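You operate a simulated robot arm through the tools that you are given. There is no shell and no other tool.

Carry out the task below with a simulated robot arm. There is one attempt and no reset: what you move stays moved.

JOB
Fit the round white plug in the grey gauge plate and pump into green.
Fine: needle in the green band; lock the black collar, blue knob shut, red handle open while you pump; shut the red handle last.

It is judged by the outcome, as a careful person would: the job done as asked, and still so three seconds after it is handed in. It fails if anything else is knocked over, pushed out of place, dropped, spilled or broken.

ROBOT AND FRAMES
A 6-joint arm with a two-finger parallel gripper, fixed in place. Base frame: the origin is at the foot of the arm, x ahead of it, y to its left, z up; the work surface is at about z = 0. Readings come in cm, degrees, newtons and seconds.
With the tool pointing down near the work surface it reaches from about 18 to 46 cm from the base axis. Its first joint turns from -70.0 to 70.0 degrees. Payload 1.9 kg.
Tool frame: the origin (TCP) lies between the finger pads and is the grasp point; the fingertips stand 2.3 cm ahead of it; z points along the fingers, y is the line along which they close. The gripper opens to 9.4 cm. The fingers are 3.8 cm wide and 1 cm thick; the gripper's body (5.4 by 9.6 cm) begins 3.9 cm behind the TCP.
Orientation is that of the tool frame in the base frame, as a unit quaternion [x, y, z, w]. With the fingers straight down and closing along the base's y, the tool's x points along the base's -x, its y along +y and its z along -z.

CONTROLS
- The arm moves only by the tool arm_command. Its argument "moves" is a list of rows, each a list of 7 numbers: the opening in per cent of the stroke, from 0 (shut) to 100 (fully open), then the shift along the tool's x, y, z in cm, then the turn, a rotation vector about the tool's x, y, z in degrees. In form: [[claw, x, y, z, ax, ay, az], ...]. A call has 1 to 20 rows; each row shifts and turns the commanded pose from where the row before left it, along the tool's axes as they then stand. Each row takes 0.2 s and may step no farther than 5 cm and 8.6 degrees from the row before; otherwise, or with a gripper value out of range, the whole call is refused. Where a pose cannot be reached the arm comes as near as it can. A force on the tool above 90 N (or 10 N above the force at the start of the call, whichever is more), or a blocked arm, ends the call early, and 0.2 s more pass. The fingers move at their own pace (about 10.8 cm/s each) and stop on an object; they squeeze with about 22 N. The grip force told is the motor's: it shows also when the fingers shut on nothing. Time passes only in rows, and 0.2 s behind the last, so rows that do not move let the fingers close. It gives the time, the measured TCP pose, the force on the tool (base axes), the opening and the grip force at its end, in the units of the frame above (readings bear some noise), with the torque about the TCP (base axes, N m) and any sound that the robot's microphone picked up.
- Cameras (640 x 400 px; columns grow to the right, rows downward): "scene" is fixed at [6.55, 30.66, 45.17]; the picture's right is [-0.77, -0.63, 0.00], its down [-0.24, 0.29, -0.93] and it looks along [0.59, -0.72, -0.37] (base axes); focal length 241 px, centre (320, 200). "wrist" rides on the gripper at [8.6, 1.6, -7.5] in the tool frame; the picture's right is [-0.18, 0.98, 0.00], its down [-0.58, -0.11, -0.81] and it looks along [-0.79, -0.15, 0.59] (tool axes); focal length 243 px, centre (320, 200). There is no depth. A picture from a camera that has moved, and an enlarged one, comes with that camera's place and axes in the base frame and with its lens. The place of the scene camera against the robot may be out by one fixed shift of up to 1.2 cm in any direction.
- snapshot(camera): a new picture of that camera. It takes no simulated time.
- zoom(camera, box): a new picture of the part [left, top, right, bottom] of that camera's present view, enlarged. It takes no simulated time.
- sign_off(): hands the job in; it is judged then, once.

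Places have to be worked out from the pictures, the camera data and where the tool is seen. Open the gripper and draw the arm clear of the work before you hand the job in, unless the task says otherwise.

The tools are called after "Request:" as a command line: name --pt "numbers of a row" for each row, then --argument value for the rest, lists and objects as JSON in quotes. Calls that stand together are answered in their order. arm_command: Moves the arm, as the interface text tells. Its arguments: {"type":"object","properties":{"moves":{"type":"array","items":{"type":"array","items":{"type":"number"}}}},"required":["moves"]} The other tools are called the same way: snapshot (camera) takes a picture; zoom (camera, box) takes an enlarged picture of a part of a camera's view; sign_off () hands the job in.

At the start:

```text
time_s: 0.0
position: [27.46, 2.15, 40.78]
tool_rot: [0.001, 1.0, 0.001, 0.001]
wrist_force: [0.3, -0.7, -0.1]
ft_torque: [-0.01, -0.01, 0.01]
width: 9.39
grip_force: 0.1
```

scene: 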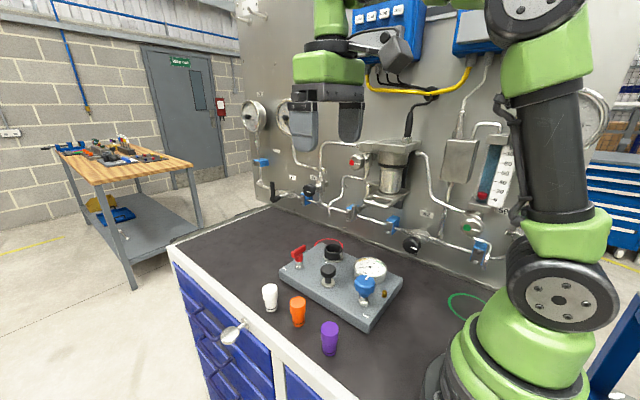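
wrist: 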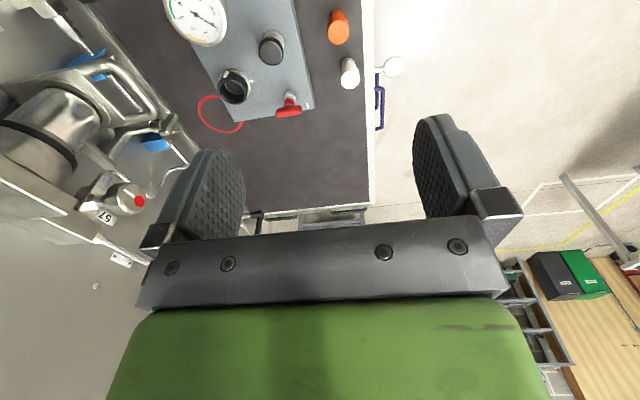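

I start by looking closer at the plate, its controls and the plugs in both cameras before moving anything.

Request:
zoom --camera "scene" --box '[240, 220, 420, 360]'

Request:
zoom --camera "wrist" --box '[150, 0, 390, 150]'

```text
2.86 times, centred on (330, 290) of scene
camera zoom: at [6.55, 30.66, 45.17], right [-0.77, -0.63, 0.0], down [-0.24, 0.29, -0.93], along [0.59, -0.72, -0.37], focal length 688 px, centre (291, -57)
```

zoom: 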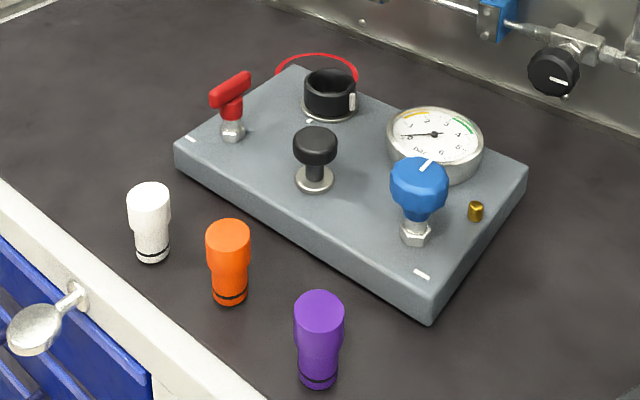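

```text
2.67 times, centred on (270, 75) of wrist
camera zoom: at [18.82, 3.66, 48.26], right [0.19, 0.98, 0.0], down [0.58, -0.11, 0.81], along [0.79, -0.15, -0.59], focal length 647 px, centre (453, 533)
```

zoom: 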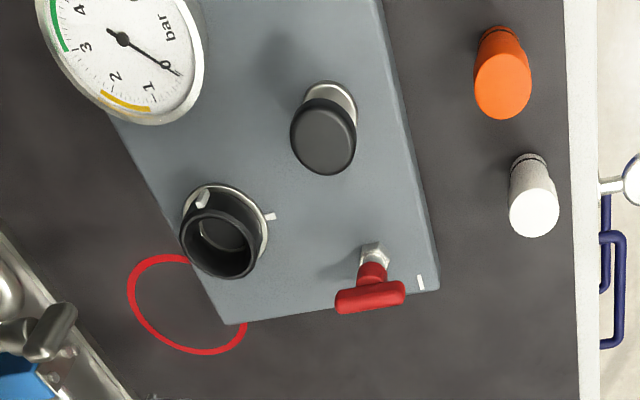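

The plate seems to span about x 20–48, y −22 to −4 (3 cm thick), with the plugs at y≈+4.5. The socket with the black collar is near (39,−17), the black pump knob near (33.5,−6.5), the red handle near (44,−7) and the blue knob near (24,−7). I move the arm lower, still well above everything, to get closer wrist views.

Request:
arm_command --pt "100 0.6 -2 3 0 0 0" --pt "100 0.6 -2 3 0 0 0" --pt "100 0.6 -2 3 0 0 0" --pt "100 0.6 -2 3 0 0 0" --pt "100 0.06 -2.15 2.8 0 0 0" --pt "100 0 0 0 0 0 0"

Request:
snapshot --camera "wrist"

Request:
snapshot --camera "scene"

```text
time_s: 1.4
position: [25.17, -7.97, 25.87]
tool_rot: [0.001, 1.0, 0.001, 0.001]
wrist_force: [-0.8, 0.5, -0.5]
ft_torque: [-0.01, 0.02, 0.02]
width: 9.41
grip_force: 0.1
```

```text
taken
camera wrist: at [16.44, -6.51, 33.44], right [0.19, 0.98, 0.0], down [0.58, -0.11, 0.81], along [0.79, -0.15, -0.59], focal length 243 px, centre (320, 200)
```

wrist: 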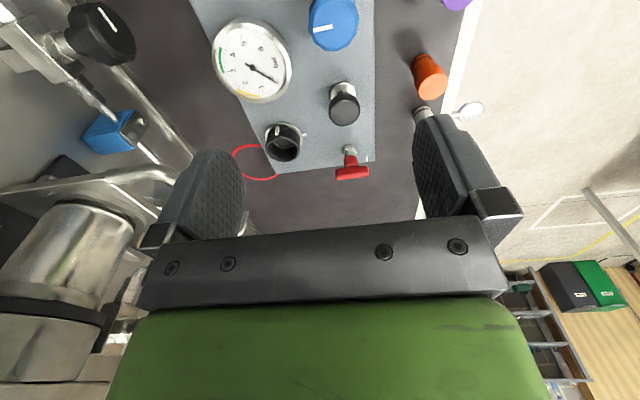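

```text
taken
```

scene: 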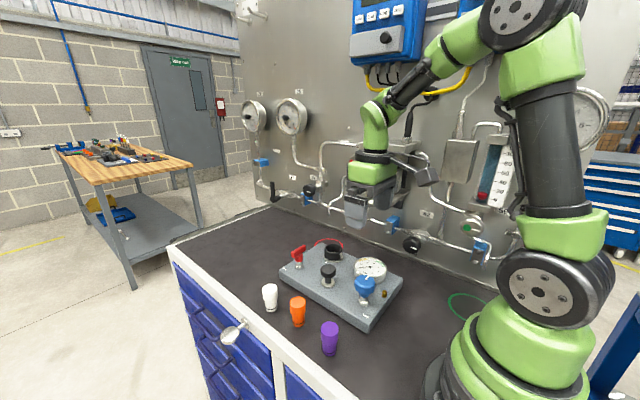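

Request:
zoom --camera "wrist" --box '[190, 0, 390, 125]'

Request:
zoom --camera "wrist" --box '[240, 90, 400, 190]'

Request:
zoom --camera "scene" --box '[275, 230, 355, 290]'

Request:
zoom --camera "scene" --box '[340, 245, 410, 325]'

```text
3.20 times, centred on (290, 62) of wrist
camera zoom: at [16.44, -6.51, 33.44], right [0.19, 0.98, 0.0], down [0.58, -0.11, 0.81], along [0.79, -0.15, -0.59], focal length 776 px, centre (416, 640)
```

zoom: 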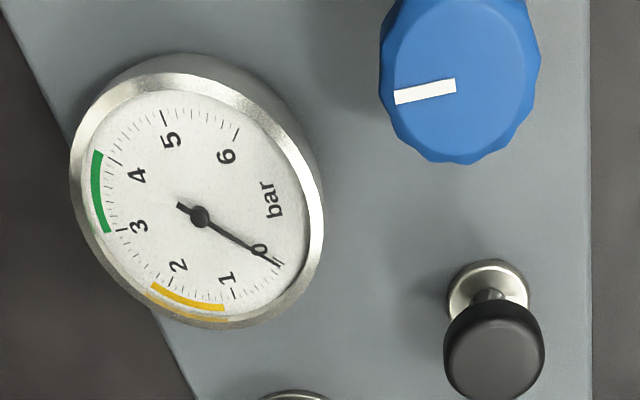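

```text
4.00 times, centred on (320, 140) of wrist
camera zoom: at [16.44, -6.51, 33.44], right [0.19, 0.98, 0.0], down [0.58, -0.11, 0.81], along [0.79, -0.15, -0.59], focal length 970 px, centre (320, 440)
```

zoom: 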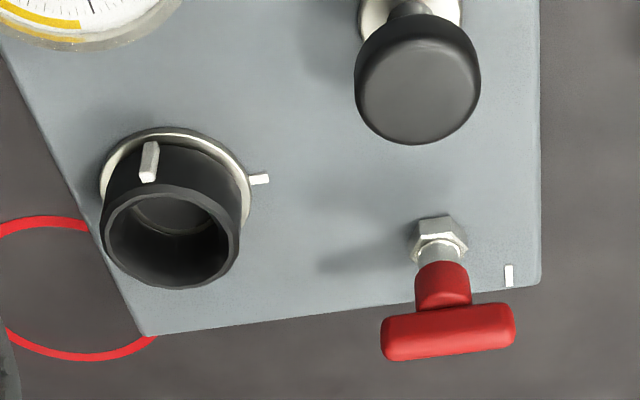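

```text
6.67 times, centred on (315, 260) of scene
camera zoom: at [6.55, 30.66, 45.17], right [-0.77, -0.63, 0.0], down [-0.24, 0.29, -0.93], along [0.59, -0.72, -0.37], focal length 1604 px, centre (353, -200)
```

zoom: 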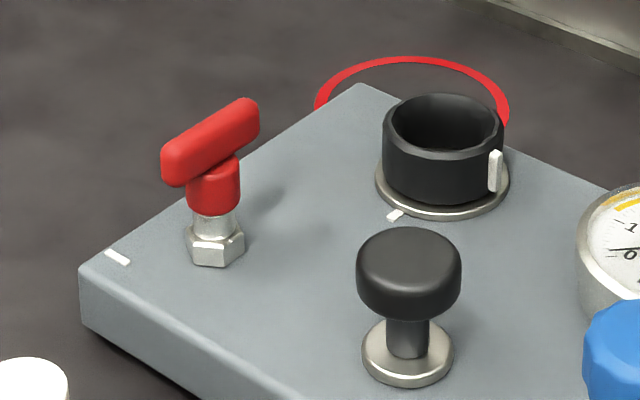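

```text
5.00 times, centred on (375, 285) of scene
camera zoom: at [6.55, 30.66, 45.17], right [-0.77, -0.63, 0.0], down [-0.24, 0.29, -0.93], along [0.59, -0.72, -0.37], focal length 1203 px, centre (45, -225)
```

zoom: 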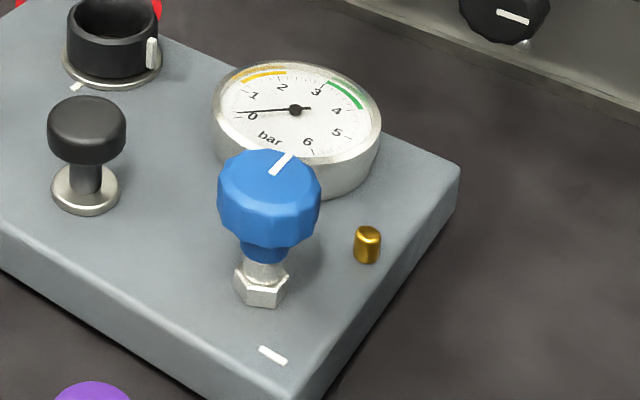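

The gauge reads 0, its green band runs about 3–4.2 bar, the collar rib points to −x and the plate mark beside it is on the +y side. I move above the socket for a steeper view of the socket and collar.

Request:
arm_command --pt "100 -3.1 -1.84 1.3 0 0 0" --pt "100 -3.1 -1.84 1.3 0 0 0" --pt "100 -3.1 -1.84 1.3 0 0 0" --pt "100 -3.1 -1.84 1.3 0 0 0" --pt "100 -3.1 -1.84 1.3 0 0 0" --pt "100 0 0 0 0 0 0"

Request:
snapshot --camera "wrist"

```text
time_s: 2.8
position: [40.66, -17.14, 19.42]
tool_rot: [0.001, 1.0, 0.001, 0.0]
wrist_force: [-0.4, 0.5, 0.3]
ft_torque: [0.02, -0.01, 0.0]
width: 9.42
grip_force: 0.1
```

```text
taken
camera wrist: at [31.93, -15.63, 26.98], right [0.19, 0.98, 0.0], down [0.58, -0.11, 0.81], along [0.79, -0.15, -0.59], focal length 243 px, centre (320, 200)
```

wrist: 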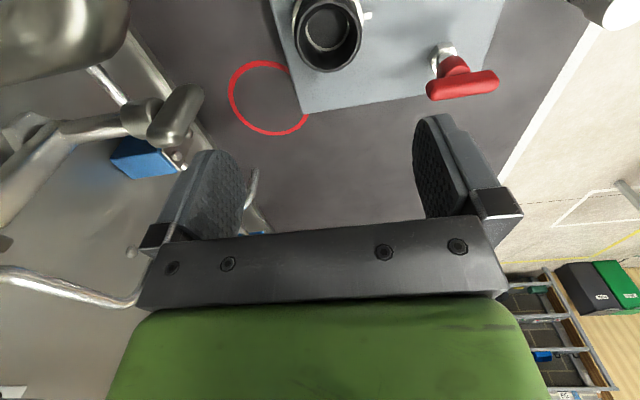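

Request:
zoom --camera "wrist" --box '[270, 0, 510, 130]'

Request:
zoom --camera "wrist" --box '[280, 0, 380, 80]'

Request:
zoom --camera "wrist" --box '[220, 40, 320, 150]'

```text
2.67 times, centred on (390, 65) of wrist
camera zoom: at [31.93, -15.63, 26.98], right [0.19, 0.98, 0.0], down [0.58, -0.11, 0.81], along [0.79, -0.15, -0.59], focal length 647 px, centre (133, 560)
```

zoom: 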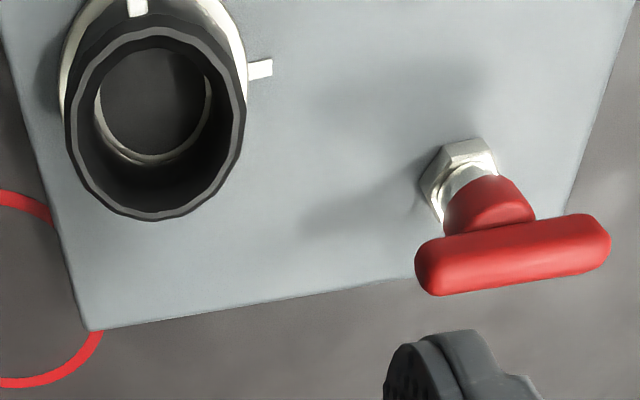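

```text
5.00 times, centred on (330, 40) of wrist
camera zoom: at [31.93, -15.63, 26.98], right [0.19, 0.98, 0.0], down [0.58, -0.11, 0.81], along [0.79, -0.15, -0.59], focal length 1213 px, centre (270, 1000)
```

zoom: 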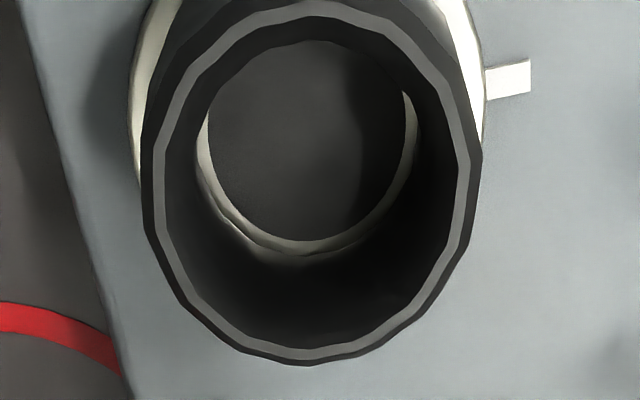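

```text
3.64 times, centred on (270, 95) of wrist
camera zoom: at [31.93, -15.63, 26.98], right [0.19, 0.98, 0.0], down [0.58, -0.11, 0.81], along [0.79, -0.15, -0.59], focal length 882 px, centre (502, 582)
```

zoom: 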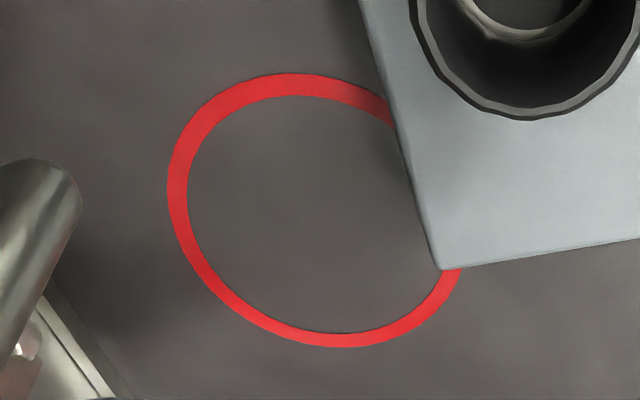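

The collar's outer diameter is about 5 cm, centred near (39.3,−16.4), with a roughly 3.2 cm seat bore inside. Next I move over to the plugs at the same height for a close view.

Request:
arm_command --pt "100 -0.2 3.6 0 0 0 0" --pt "100 -0.2 3.6 0 0 0 0" --pt "100 -0.2 3.6 0 0 0 0" --pt "100 -0.2 3.6 0 0 0 0" --pt "100 -0.2 3.6 0 0 0 0" --pt "100 -0.2 3.6 0 0 0 0" --pt "100 0 0 0 0 0 0"

Request:
snapshot --camera "wrist"

Request:
zoom --camera "wrist" --box '[260, 0, 400, 100]'

Request:
zoom --camera "scene" --box '[240, 200, 360, 360]'

```text
time_s: 4.4
position: [41.78, 4.46, 19.34]
tool_rot: [0.001, 1.0, 0.001, -0.001]
wrist_force: [0.4, 0.6, 0.4]
ft_torque: [-0.01, 0.02, 0.01]
width: 9.38
grip_force: 0.0
```

```text
taken
camera wrist: at [33.05, 6.03, 26.92], right [0.19, 0.98, 0.0], down [0.58, -0.11, 0.81], along [0.79, -0.15, -0.59], focal length 243 px, centre (320, 200)
```

wrist: 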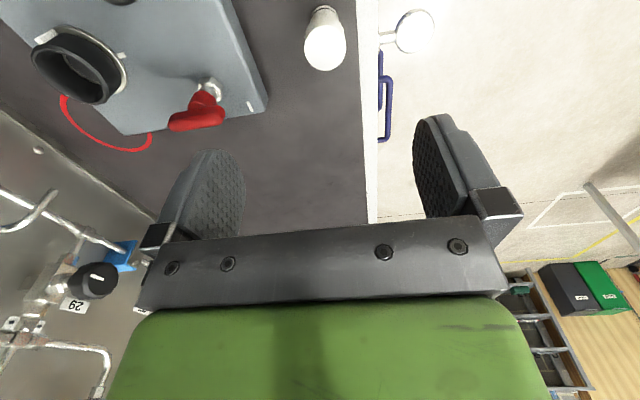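

```text
4.00 times, centred on (330, 50) of wrist
camera zoom: at [33.05, 6.03, 26.92], right [0.19, 0.98, 0.0], down [0.58, -0.11, 0.81], along [0.79, -0.15, -0.59], focal length 970 px, centre (280, 800)
```

zoom: 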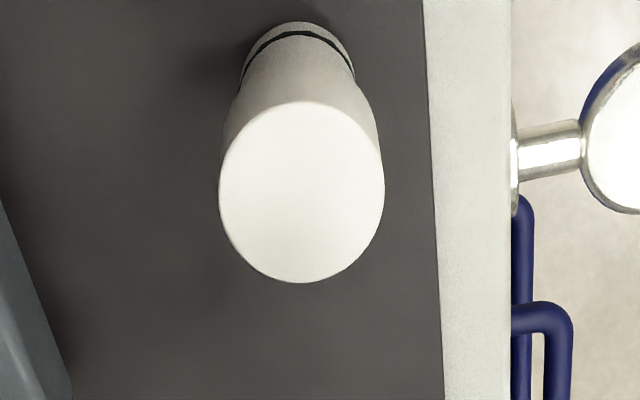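

```text
2.50 times, centred on (300, 280) of scene
camera zoom: at [6.54, 30.67, 45.17], right [-0.77, -0.63, 0.0], down [-0.24, 0.29, -0.93], along [0.59, -0.72, -0.37], focal length 602 px, centre (370, 0)
```

zoom: 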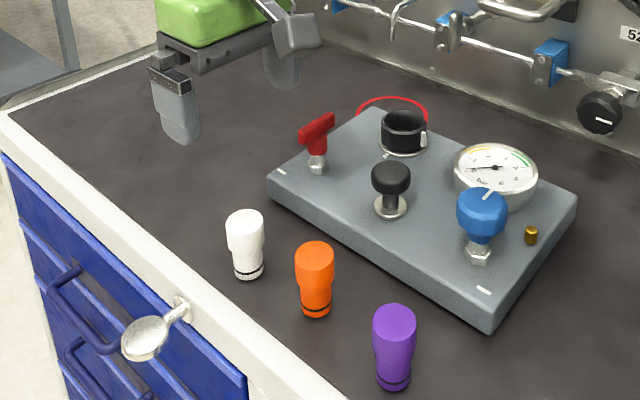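

The plug stands at about (41.3,5.0), roughly 5.8 cm tall, with a head of about Ø3.3 and a spigot of about Ø2.6. I zoom in on its profile and on the collar height to decide how high to grip.

Request:
zoom --camera "scene" --box '[255, 275, 315, 330]'

Request:
zoom --camera "scene" --box '[305, 230, 360, 270]'

Request:
zoom --camera "wrist" --box '[10, 10, 150, 120]'

```text
7.27 times, centred on (285, 302) of scene
camera zoom: at [6.54, 30.67, 45.17], right [-0.77, -0.63, 0.0], down [-0.24, 0.29, -0.93], along [0.59, -0.72, -0.37], focal length 1750 px, centre (574, -546)
```

zoom: 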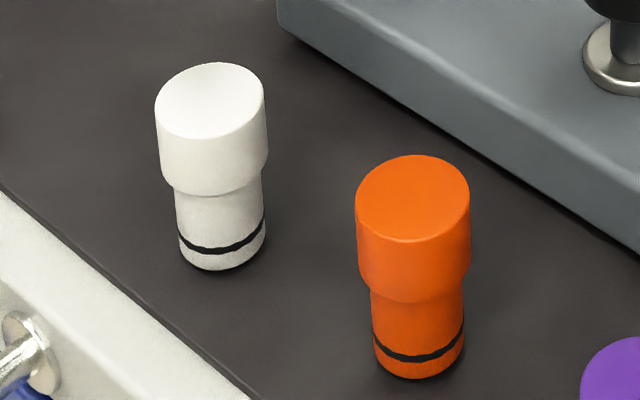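

```text
10.00 times, centred on (332, 250) of scene
camera zoom: at [6.54, 30.67, 45.17], right [-0.77, -0.63, 0.0], down [-0.24, 0.29, -0.93], along [0.59, -0.72, -0.37], focal length 2407 px, centre (195, -300)
```

zoom: 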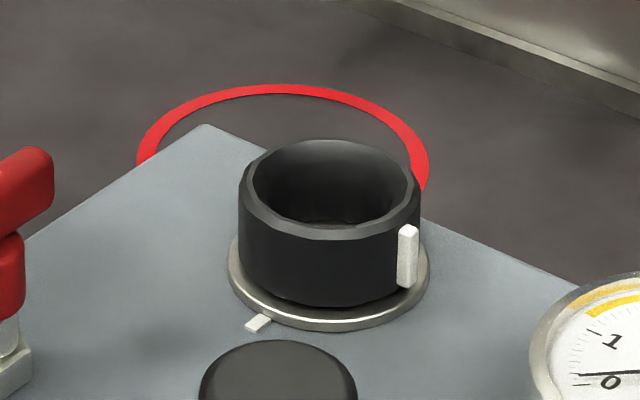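

```text
3.64 times, centred on (80, 65) of wrist
camera zoom: at [33.05, 6.03, 26.92], right [0.19, 0.98, 0.0], down [0.58, -0.11, 0.81], along [0.79, -0.15, -0.59], focal length 882 px, centre (1193, 691)
```

zoom: 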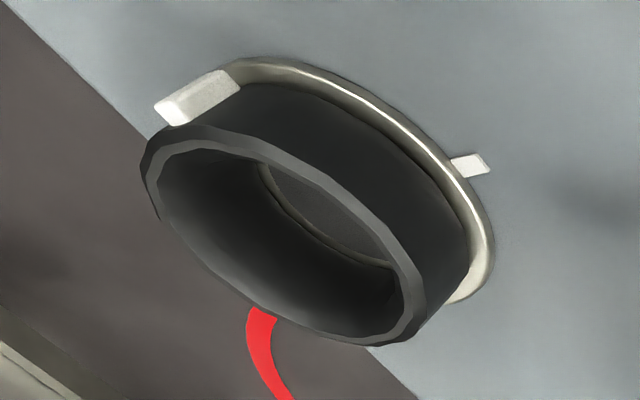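

Triangulating the wrist views puts the collar centre at about (39.3,−16.4) with its rim at z≈6.4, the plate top at z≈3.7 and the plug at about (41.4,5.0). I descend part-way over the plug to recheck alignment.

Request:
arm_command --pt "100 0.11 0.16 2.78 0 0 0" --pt "100 0.11 0.16 2.78 0 0 0" --pt "100 0.11 0.17 2.78 0 0 0" --pt "100 0 0 0 0 0 0"

Request:
snapshot --camera "wrist"

Request:
zoom --camera "scene" --box '[220, 200, 340, 330]'

```text
time_s: 5.4
position: [41.5, 4.88, 10.89]
tool_rot: [0.001, 1.0, 0.001, 0.001]
wrist_force: [0.4, -0.8, 0.0]
ft_torque: [-0.03, -0.05, 0.02]
width: 9.41
grip_force: 0.1
```

```text
taken
camera wrist: at [32.78, 6.41, 18.48], right [0.19, 0.98, 0.0], down [0.58, -0.11, 0.81], along [0.79, -0.15, -0.59], focal length 243 px, centre (320, 200)
```

wrist: 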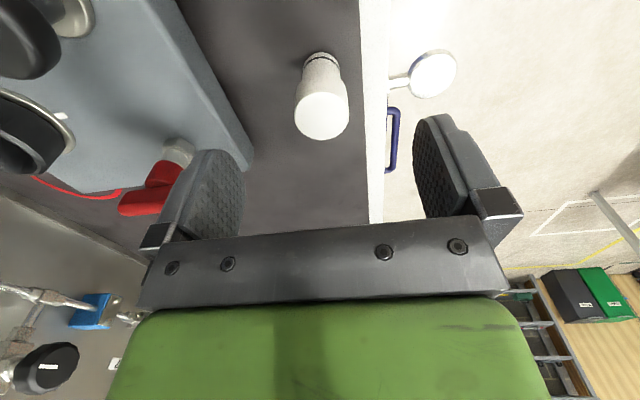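

```text
3.08 times, centred on (280, 265) of scene
camera zoom: at [6.55, 30.66, 45.17], right [-0.77, -0.63, 0.0], down [-0.24, 0.29, -0.93], along [0.59, -0.72, -0.37], focal length 740 px, centre (443, 0)
```

zoom: 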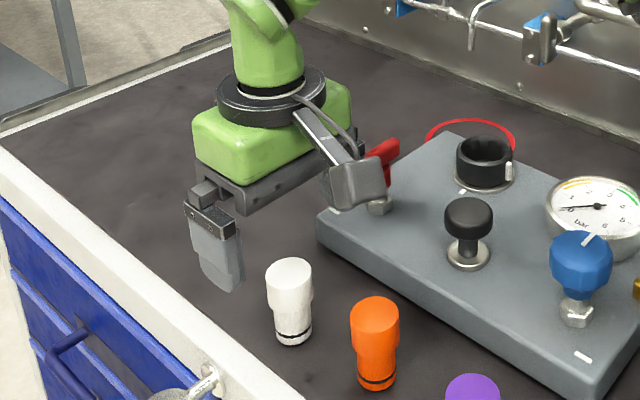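

The TCP is centred over the plug at (41.5,4.9). I descend so the fingertips cover the top ~1.5 cm of the head, then close gently.

Request:
arm_command --pt "100 0 0.04 2.3 0 0 0" --pt "100 0 0.03 2.3 0 0 0" --pt "100 0 0 0 0 0 0" --pt "30 0 0 0 0 0 0" --pt "0 0 0 0 0 0 0" --pt "0 0 0 0 0 0 0" --pt "0 0 0 0 0 0 0" --pt "0 0 0 0 0 0 0"

Request:
snapshot --camera "wrist"

Request:
zoom --camera "scene" --box '[220, 230, 340, 330]'

```text
time_s: 7.2
position: [41.55, 4.85, 6.43]
tool_rot: [0.001, 1.0, 0.001, 0.001]
wrist_force: [-0.1, 0.3, -0.4]
ft_torque: [0.0, 0.0, 0.0]
width: 3.18
grip_force: 22.2
```

```text
taken
camera wrist: at [32.89, 6.49, 13.97], right [0.19, 0.98, 0.0], down [0.58, -0.11, 0.81], along [0.79, -0.15, -0.59], focal length 243 px, centre (320, 200)
```

wrist: 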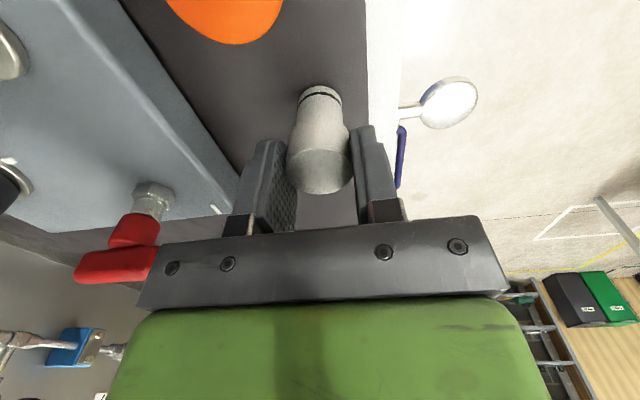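

```text
4.00 times, centred on (280, 280) of scene
camera zoom: at [6.55, 30.66, 45.17], right [-0.77, -0.63, 0.0], down [-0.24, 0.29, -0.93], along [0.59, -0.72, -0.37], focal length 963 px, centre (480, -120)
```

zoom: 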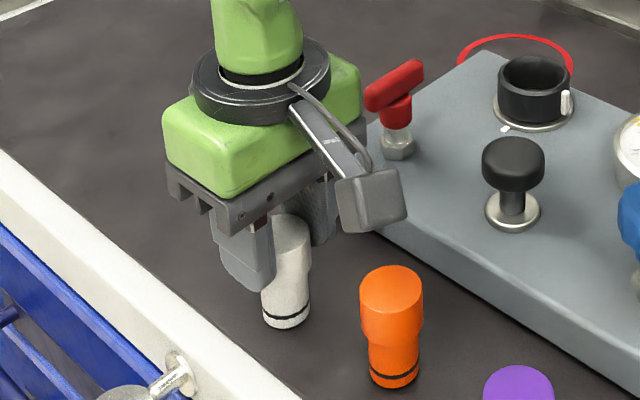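

The plug is gripped: width is 3.18 cm and the force a steady 22 N. I lift it straight up to clear the handles and carry it above the socket.

Request:
arm_command --pt "0 0 0 -1.5 0 0 0" --pt "0 0 0 -3 0 0 0" --pt "0 0 0 -3 0 0 0" --pt "0 0 0 -3 0 0 0" --pt "0 0 0 -2 0 0 0" --pt "0 0.3 -3 0 0 0 0" --pt "0 0.3 -3 0 0 0 0" --pt "0 0.3 -3 0 0 0 0" --pt "0 0.3 -3 0 0 0 0" --pt "0 0.35 -3 0 0 0 0" --pt "0 0.35 -3 0 0 0 0" --pt "0 0.35 -3.25 0 0 0 0" --pt "0 0 0 0 0 0 0"

Request:
snapshot --camera "wrist"

Request:
zoom --camera "scene" --box '[260, 150, 400, 290]'

```text
time_s: 10.0
position: [39.17, -16.5, 18.77]
tool_rot: [0.001, 1.0, 0.0, 0.001]
wrist_force: [0.0, -0.4, -1.2]
ft_torque: [-0.01, -0.02, -0.02]
width: 3.15
grip_force: 22.1
```

```text
taken
camera wrist: at [30.45, -14.92, 26.31], right [0.19, 0.98, 0.0], down [0.58, -0.11, 0.81], along [0.79, -0.15, -0.59], focal length 243 px, centre (320, 200)
```

wrist: 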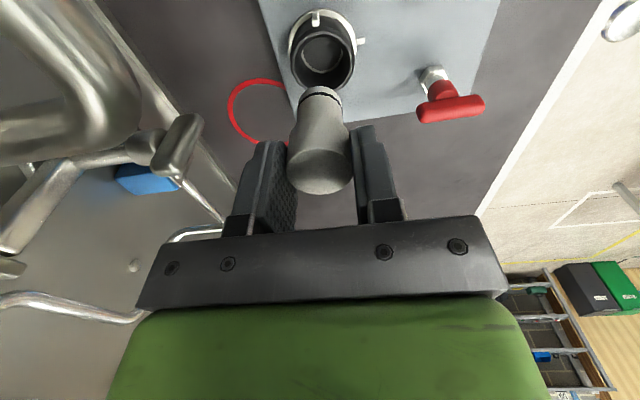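

```text
2.86 times, centred on (330, 220) of scene
camera zoom: at [6.55, 30.66, 45.17], right [-0.77, -0.63, 0.0], down [-0.24, 0.29, -0.93], along [0.59, -0.72, -0.37], focal length 688 px, centre (291, 143)
```

zoom: 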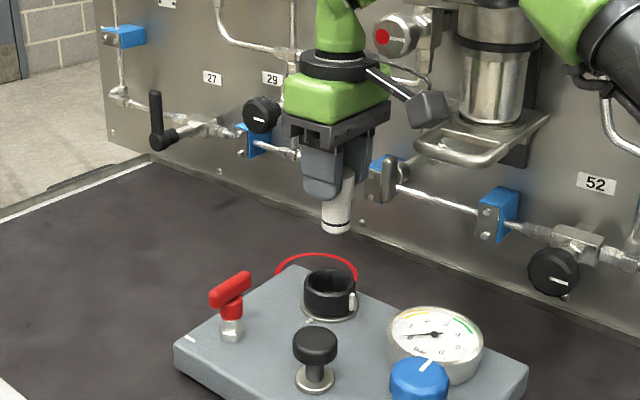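

Let me zoom in on the collar and plug tip from this pose to refine the lateral alignment before descending.

Request:
zoom --camera "wrist" --box '[270, 0, 380, 110]'

Request:
zoom --camera "scene" --box '[295, 200, 365, 270]'

```text
3.64 times, centred on (325, 55) of wrist
camera zoom: at [30.45, -14.92, 26.31], right [0.19, 0.98, 0.0], down [0.58, -0.11, 0.81], along [0.79, -0.15, -0.59], focal length 882 px, centre (302, 727)
```

zoom: 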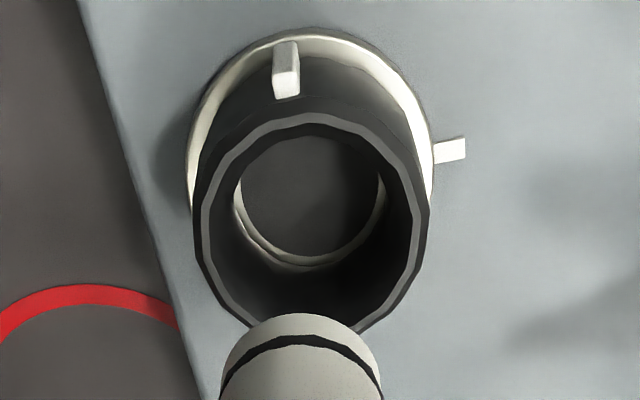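

```text
5.71 times, centred on (330, 235) of scene
camera zoom: at [6.55, 30.66, 45.17], right [-0.77, -0.63, 0.0], down [-0.24, 0.29, -0.93], along [0.59, -0.72, -0.37], focal length 1375 px, centre (263, 0)
```

zoom: 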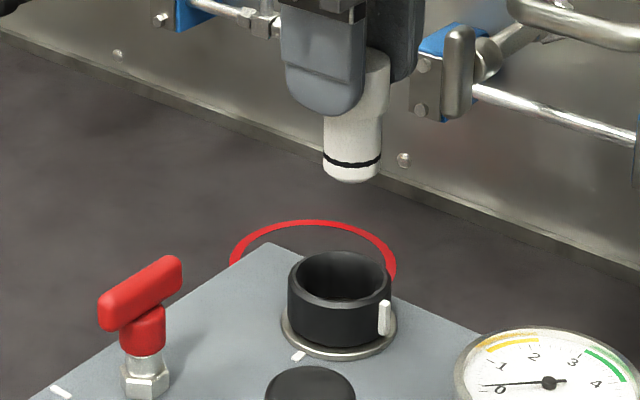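

The plug tip is at about (39.18,−16.55) against a collar centre of about (39.37,−16.38). I shift that small amount and descend until the tip is just above the rim, then look again.

Request:
arm_command --pt "0 -0.2 0.15 1.7 0 0 0" --pt "0 0 0 2.0 0 0 0" --pt "0 0 0 1.3 0 0 0" --pt "0 0 0 0 0 0 0"

Request:
zoom --camera "wrist" --box '[220, 0, 440, 200]'

Request:
zoom --camera "scene" --box '[295, 210, 365, 280]'

```text
time_s: 11.0
position: [39.42, -16.14, 13.93]
tool_rot: [0.001, 1.0, 0.001, 0.001]
wrist_force: [0.2, 0.5, -0.4]
ft_torque: [0.0, -0.02, 0.04]
width: 3.17
grip_force: 21.3
```

```text
2.00 times, centred on (330, 100) of wrist
camera zoom: at [30.72, -14.64, 21.36], right [0.19, 0.98, 0.0], down [0.58, -0.11, 0.81], along [0.79, -0.15, -0.59], focal length 485 px, centre (300, 400)
```

zoom: 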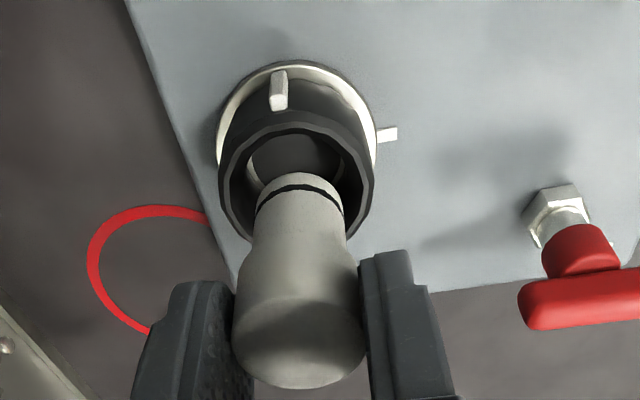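

```text
5.71 times, centred on (330, 245) of scene
camera zoom: at [6.55, 30.66, 45.17], right [-0.77, -0.63, 0.0], down [-0.24, 0.29, -0.93], along [0.59, -0.72, -0.37], focal length 1375 px, centre (263, -57)
```

zoom: 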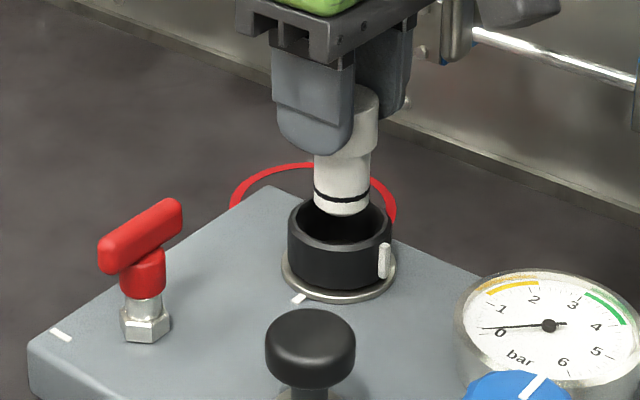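

The tip is at the rim height and nearly centred. The views suggest about +0.15 in x and −0.18 in y more. I make that correction and lower into the collar in small steps.

Request:
arm_command --pt "0 -0.15 -0.18 0 0 0 0" --pt "0 0 0 0.6 0 0 0" --pt "0 0 0 0.6 0 0 0" --pt "0 0 0 0.5 0 0 0" --pt "0 0 0 0 0 0 0"

Request:
zoom --camera "wrist" --box '[220, 0, 440, 200]'

Request:
zoom --camera "scene" --box '[305, 215, 360, 275]'

```text
time_s: 12.2
position: [39.55, -16.25, 12.15]
tool_rot: [0.001, 1.0, 0.0, 0.001]
wrist_force: [-0.7, -0.6, 0.0]
ft_torque: [0.02, 0.01, -0.01]
width: 3.18
grip_force: 22.5
```

```text
2.00 times, centred on (330, 100) of wrist
camera zoom: at [30.86, -14.8, 19.7], right [0.19, 0.98, 0.0], down [0.58, -0.11, 0.81], along [0.79, -0.15, -0.59], focal length 485 px, centre (300, 400)
```

zoom: 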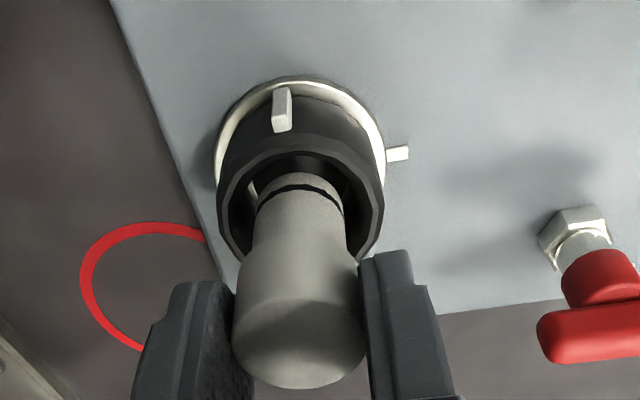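

```text
6.67 times, centred on (332, 245) of scene
camera zoom: at [6.55, 30.66, 45.17], right [-0.77, -0.63, 0.0], down [-0.24, 0.29, -0.93], along [0.59, -0.72, -0.37], focal length 1604 px, centre (237, -100)
```

zoom: 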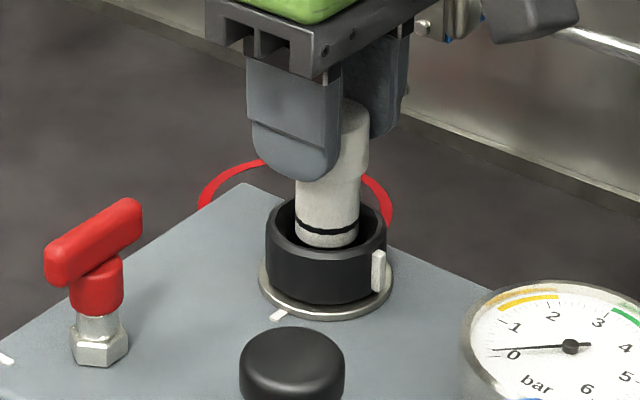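

Both views now show the plug centred in the collar, with no contact force. I continue lowering in small steps while watching the force.

Request:
arm_command --pt "0 0 0 0.4 0 0 0" --pt "0 0 0 0.4 0 0 0" --pt "0 0 0 0.3 0 0 0" --pt "0 0 0 0 0 0 0"

```text
time_s: 13.2
position: [39.5, -16.43, 11.19]
tool_rot: [0.0, 1.0, 0.001, 0.001]
wrist_force: [0.7, 0.1, -0.1]
ft_torque: [0.01, 0.0, 0.04]
width: 3.18
grip_force: 22.5
```

There is still no contact, with the tip at about z 4.7. I keep lowering.

Request:
arm_command --pt "0 0 0 0.3 0 0 0" --pt "0 0 0 0.3 0 0 0" --pt "0 0 0 0.3 0 0 0" --pt "0 0 0 0 0 0 0"

Request:
zoom --camera "scene" --box '[305, 215, 360, 275]'

Request:
zoom --camera "wrist" --box '[220, 0, 440, 200]'

```text
time_s: 14.2
position: [39.49, -16.35, 10.37]
tool_rot: [0.001, 1.0, 0.001, 0.002]
wrist_force: [-3.6, 1.1, 15.1]
ft_torque: [0.1, 0.23, -0.02]
width: 3.16
grip_force: 21.9
```

```text
6.67 times, centred on (332, 245) of scene
camera zoom: at [6.54, 30.67, 45.17], right [-0.77, -0.63, 0.0], down [-0.24, 0.29, -0.93], along [0.59, -0.72, -0.37], focal length 1604 px, centre (237, -100)
```

zoom: 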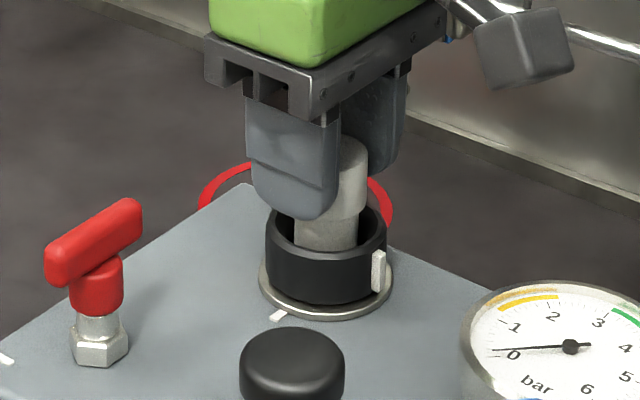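

```text
2.00 times, centred on (330, 100) of wrist
camera zoom: at [30.87, -14.77, 17.9], right [0.19, 0.98, 0.0], down [0.58, -0.11, 0.81], along [0.79, -0.15, -0.59], focal length 485 px, centre (300, 400)
```

zoom: 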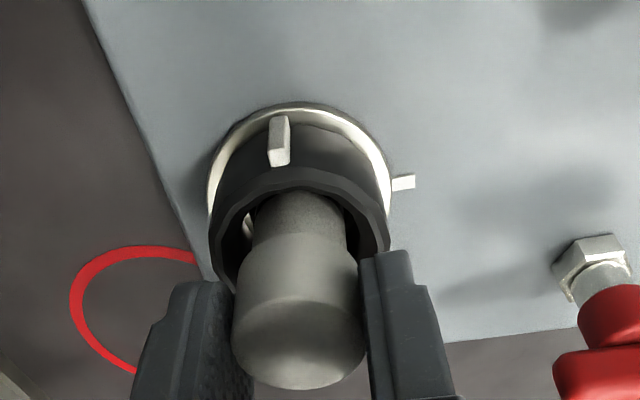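

Contact appears with the tip at z≈4.0: 15 N upward, and the torque says it is centred. I press a further 0.2 cm to learn whether this is a push fit or a hard stop.

Request:
arm_command --pt "0 0 0 0.1 0 0 0" --pt "0 0 0 0.1 0 0 0" --pt "0 0 0 0 0 0 0"

Request:
zoom --camera "scene" --box '[305, 215, 360, 275]'

```text
time_s: 15.0
position: [39.54, -16.35, 10.09]
tool_rot: [0.001, 1.0, 0.001, 0.002]
wrist_force: [3.3, 0.4, 15.7]
ft_torque: [0.03, -0.22, -0.01]
width: 3.17
grip_force: 22.5
```

```text
6.67 times, centred on (332, 245) of scene
camera zoom: at [6.54, 30.67, 45.17], right [-0.77, -0.63, 0.0], down [-0.24, 0.29, -0.93], along [0.59, -0.72, -0.37], focal length 1604 px, centre (237, -100)
```

zoom: 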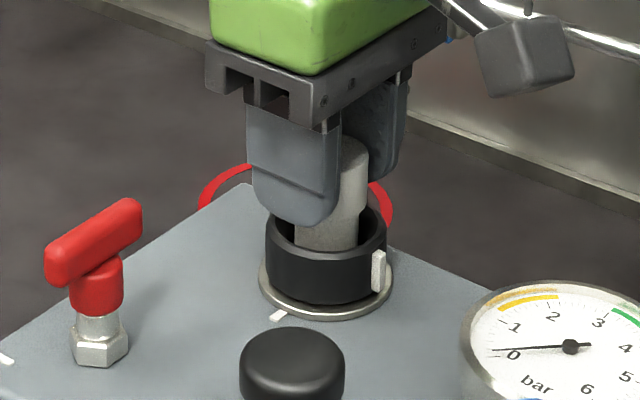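

The force stayed about constant while the fingers moved down, so I need to know whether the plug moved or slid in the grip. I zoom closer.

Request:
zoom --camera "scene" --box '[318, 228, 348, 258]'

Request:
zoom --camera "wrist" --box '[260, 60, 400, 200]'

```text
13.33 times, centred on (333, 243) of scene
camera zoom: at [6.54, 30.67, 45.17], right [-0.77, -0.63, 0.0], down [-0.24, 0.29, -0.93], along [0.59, -0.72, -0.37], focal length 3209 px, centre (147, -373)
```

zoom: 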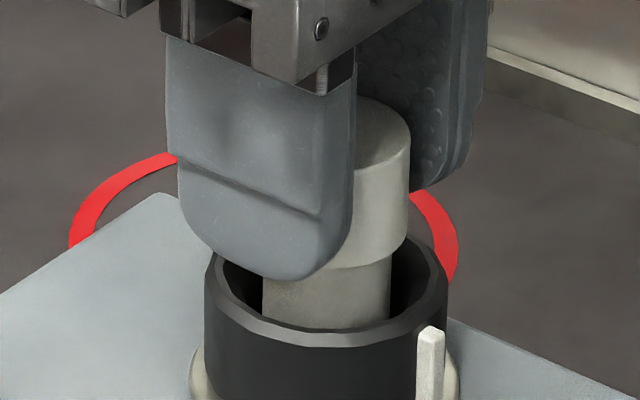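

```text
2.86 times, centred on (330, 130) of wrist
camera zoom: at [30.82, -14.76, 17.61], right [0.19, 0.98, 0.0], down [0.58, -0.11, 0.81], along [0.79, -0.15, -0.59], focal length 693 px, centre (291, 400)
```

zoom: 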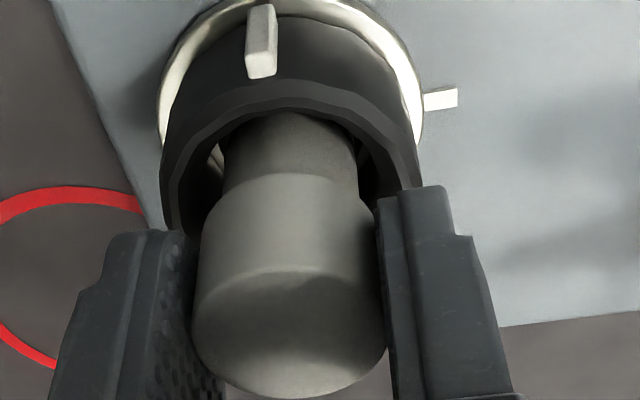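

The plug slid up about 0.3 cm in the fingers, so roughly 15 N of grip friction isn't enough to seat it. The plug is upright and surrounded by the collar, so I release it and back off to look at how it sits.

Request:
arm_command --pt "0 0 0 -0.15 0 0 0" --pt "20 0 0 0 0 0 0" --pt "50 0 0 0 0 0 0" --pt "80 0 0 0 0 0 0" --pt "80 0 0 -1.5 0 0 0" --pt "80 0 0 -3 0 0 0" --pt "80 0 0 -3 0 0 0" --pt "80 0 0 -2 0 0 0" --pt "80 0 0 0 0 0 0"

Request:
zoom --camera "wrist" --box '[240, 0, 400, 120]'

Request:
zoom --camera "scene" --box '[305, 220, 360, 275]'

```text
time_s: 17.0
position: [39.69, -16.25, 19.73]
tool_rot: [0.001, 1.0, 0.001, 0.001]
wrist_force: [-0.1, 0.2, 0.3]
ft_torque: [-0.01, 0.0, 0.01]
width: 7.54
grip_force: 0.1
```

```text
3.33 times, centred on (320, 60) of wrist
camera zoom: at [30.95, -14.76, 27.28], right [0.19, 0.98, 0.0], down [0.58, -0.11, 0.81], along [0.79, -0.15, -0.59], focal length 809 px, centre (320, 667)
```

zoom: 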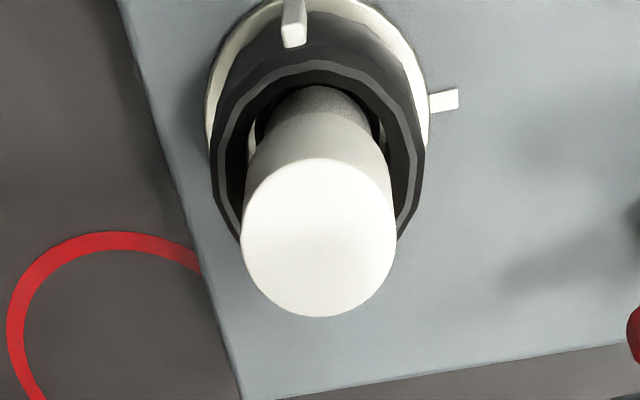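

```text
7.27 times, centred on (332, 248) of scene
camera zoom: at [6.55, 30.66, 45.17], right [-0.77, -0.63, 0.0], down [-0.24, 0.29, -0.93], along [0.59, -0.72, -0.37], focal length 1750 px, centre (229, -146)
```

zoom: 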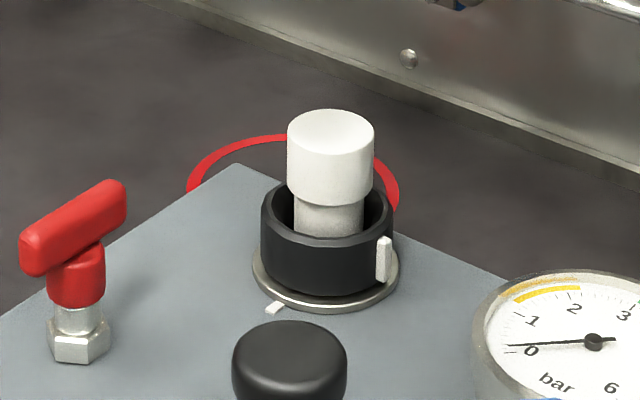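

The plug stands upright and centred in the collar. I close the fingers and come down just above its top to press it in centrally.

Request:
arm_command --pt "0 0.15 0 0 0 0 0" --pt "0 0 0 0 0 0 0" --pt "0 0 0 2.5 0 0 0" --pt "0 0 0 2.5 0 0 0" --pt "0 0 0 1.8 0 0 0" --pt "0 0 0 0 0 0 0"

Request:
zoom --camera "wrist" --box '[220, 40, 420, 220]'

Request:
zoom --camera "scene" --box '[295, 205, 365, 275]'

```text
time_s: 18.4
position: [39.31, -16.42, 12.88]
tool_rot: [0.001, 1.0, 0.002, 0.0]
wrist_force: [0.1, 0.1, -0.1]
ft_torque: [0.04, 0.0, 0.01]
width: 0.01
grip_force: 21.8
```

```text
2.22 times, centred on (320, 130) of wrist
camera zoom: at [30.6, -14.78, 20.33], right [0.19, 0.98, 0.0], down [0.58, -0.11, 0.81], along [0.79, -0.15, -0.59], focal length 539 px, centre (320, 356)
```

zoom: 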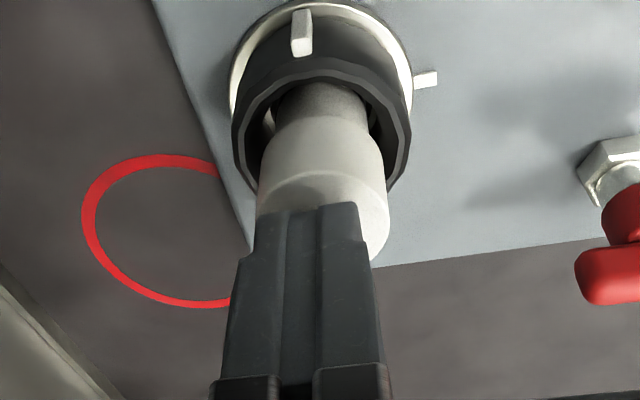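

```text
5.71 times, centred on (330, 240) of scene
camera zoom: at [6.55, 30.66, 45.17], right [-0.77, -0.63, 0.0], down [-0.24, 0.29, -0.93], along [0.59, -0.72, -0.37], focal length 1375 px, centre (263, -29)
```

zoom: 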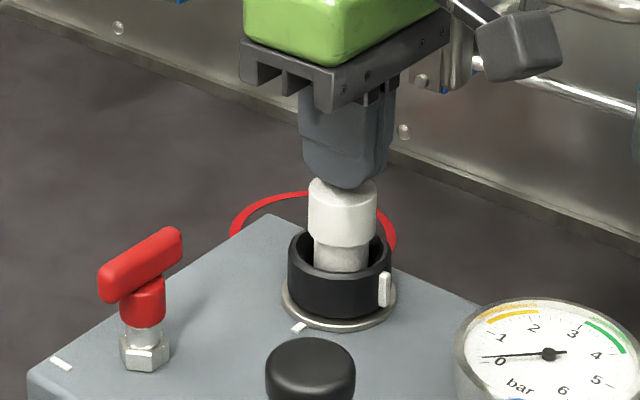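

The closed fingertips are right above the plug head. I press down in 0.2 cm steps.

Request:
arm_command --pt "0 0 0 0.2 0 0 0" --pt "0 0 0 0.2 0 0 0" --pt "0 0 0 0.2 0 0 0" --pt "0 0 0 0.15 0 0 0" --pt "0 0 0 0 0 0 0"

```text
time_s: 19.6
position: [39.27, -16.36, 12.25]
tool_rot: [0.001, 1.0, 0.0, 0.001]
wrist_force: [-4.0, -0.9, 17.8]
ft_torque: [0.0, 0.25, 0.0]
width: 0.0
grip_force: 21.8
```

Contact is at 17.8 N. I press a bit more and check whether it slides in.

Request:
arm_command --pt "0 0 0 0.15 0 0 0" --pt "0 0 0 0.1 0 0 0" --pt "0 0 0 0 0 0 0"

Request:
zoom --camera "scene" --box '[305, 215, 360, 275]'

Request:
zoom --camera "wrist" --box '[220, 40, 420, 220]'

```text
time_s: 20.4
position: [39.52, -16.47, 12.25]
tool_rot: [0.0, 1.0, -0.001, 0.004]
wrist_force: [-17.5, 0.8, 62.3]
ft_torque: [0.05, 1.38, -0.01]
width: 0.0
grip_force: 22.2
```

```text
6.67 times, centred on (332, 245) of scene
camera zoom: at [6.53, 30.67, 45.17], right [-0.77, -0.63, 0.0], down [-0.24, 0.29, -0.93], along [0.59, -0.72, -0.37], focal length 1604 px, centre (237, -100)
```

zoom: 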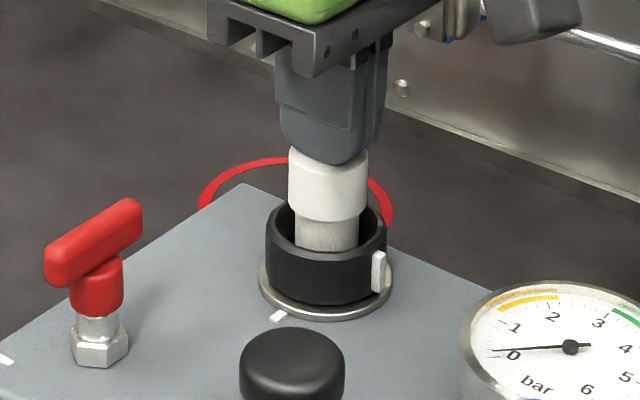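

```text
2.22 times, centred on (320, 130) of wrist
camera zoom: at [30.74, -14.8, 19.71], right [0.19, 0.98, 0.0], down [0.57, -0.11, 0.81], along [0.8, -0.15, -0.58], focal length 539 px, centre (320, 356)
```

zoom: 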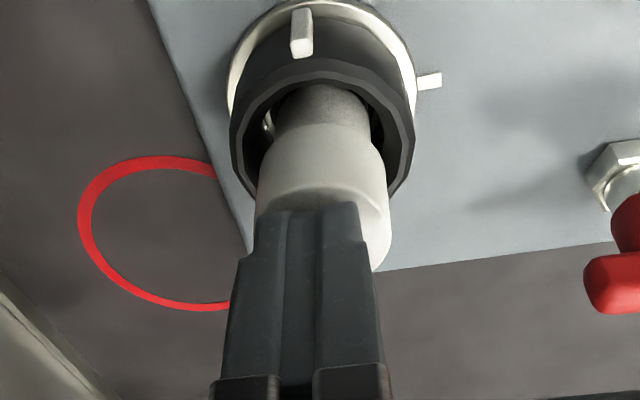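

The force climbed to 62 N without any motion, so that's a hard stop, with the contact toward −x. I back off at once and inspect.

Request:
arm_command --pt "0 0 0 -0.5 0 0 0" --pt "0 0 0 -2.5 0 0 0" --pt "0 0 0 -2.5 0 0 0" --pt "60 0 0 -1.5 0 0 0" --pt "80 0 0 0 0 0 0" --pt "80 0 0 0 0 0 0"

Request:
zoom --camera "wrist" --box '[250, 0, 390, 110]'

Request:
zoom --camera "scene" --box '[310, 225, 355, 270]'

```text
time_s: 21.8
position: [39.36, -16.34, 19.0]
tool_rot: [0.001, 1.0, 0.001, 0.001]
wrist_force: [0.8, 0.4, -0.6]
ft_torque: [-0.02, 0.02, -0.02]
width: 7.5
grip_force: 0.0
```

```text
3.64 times, centred on (320, 55) of wrist
camera zoom: at [30.61, -14.74, 26.49], right [0.19, 0.98, 0.0], down [0.58, -0.11, 0.81], along [0.79, -0.15, -0.59], focal length 882 px, centre (320, 727)
```

zoom: 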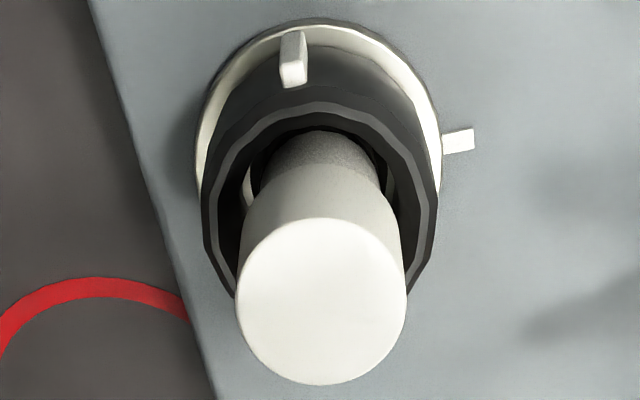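

```text
8.89 times, centred on (332, 248) of scene
camera zoom: at [6.55, 30.66, 45.17], right [-0.77, -0.63, 0.0], down [-0.24, 0.29, -0.93], along [0.59, -0.72, -0.37], focal length 2139 px, centre (209, -222)
```

zoom: 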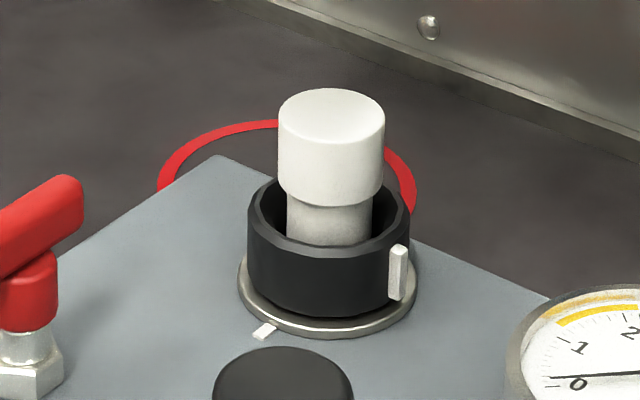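

The plug's resultant reaction passes through its centre, and the shadow inside the socket fits a floor at about plate level, so I judge the plug has bottomed in its seat, upright and centred. I now bring the open fingers down around the collar, stopping partway to check clearance.

Request:
arm_command --pt "100 -0.1 -0.05 0 0 0 0" --pt "100 0 0 3 0 0 0" --pt "100 0 0 3 0 0 0" --pt "100 0 0 3 0 0 0" --pt "100 0 0 1.2 0 0 0" --pt "100 0 0 0 0 0 0"

Request:
zoom --camera "scene" --box '[295, 205, 375, 275]'

Request:
snapshot --camera "wrist"

```text
time_s: 23.2
position: [39.55, -16.42, 8.81]
tool_rot: [0.001, 1.0, 0.001, 0.002]
wrist_force: [-0.6, 0.3, -0.7]
ft_torque: [0.03, 0.01, -0.02]
width: 9.4
grip_force: 0.1
```

```text
5.71 times, centred on (335, 240) of scene
camera zoom: at [6.55, 30.66, 45.17], right [-0.77, -0.63, 0.0], down [-0.24, 0.29, -0.93], along [0.59, -0.72, -0.37], focal length 1375 px, centre (234, -29)
```

zoom: 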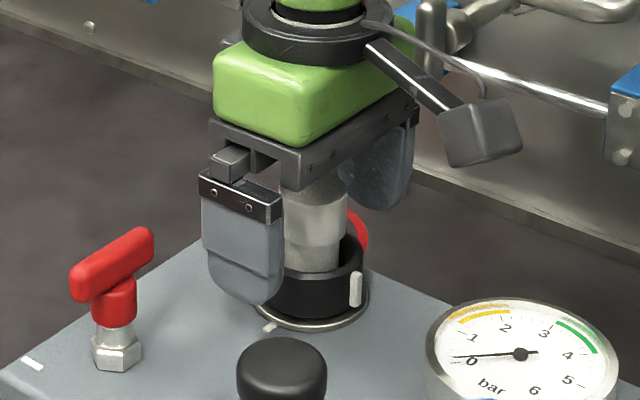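

```text
taken
camera wrist: at [30.86, -14.92, 16.27], right [0.19, 0.98, 0.0], down [0.58, -0.11, 0.81], along [0.79, -0.15, -0.59], focal length 243 px, centre (320, 200)
```

wrist: 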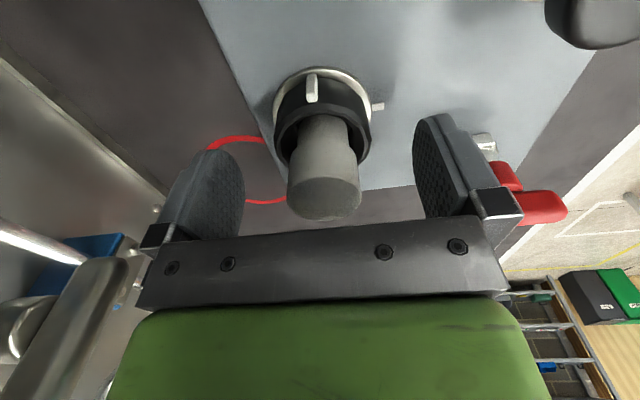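

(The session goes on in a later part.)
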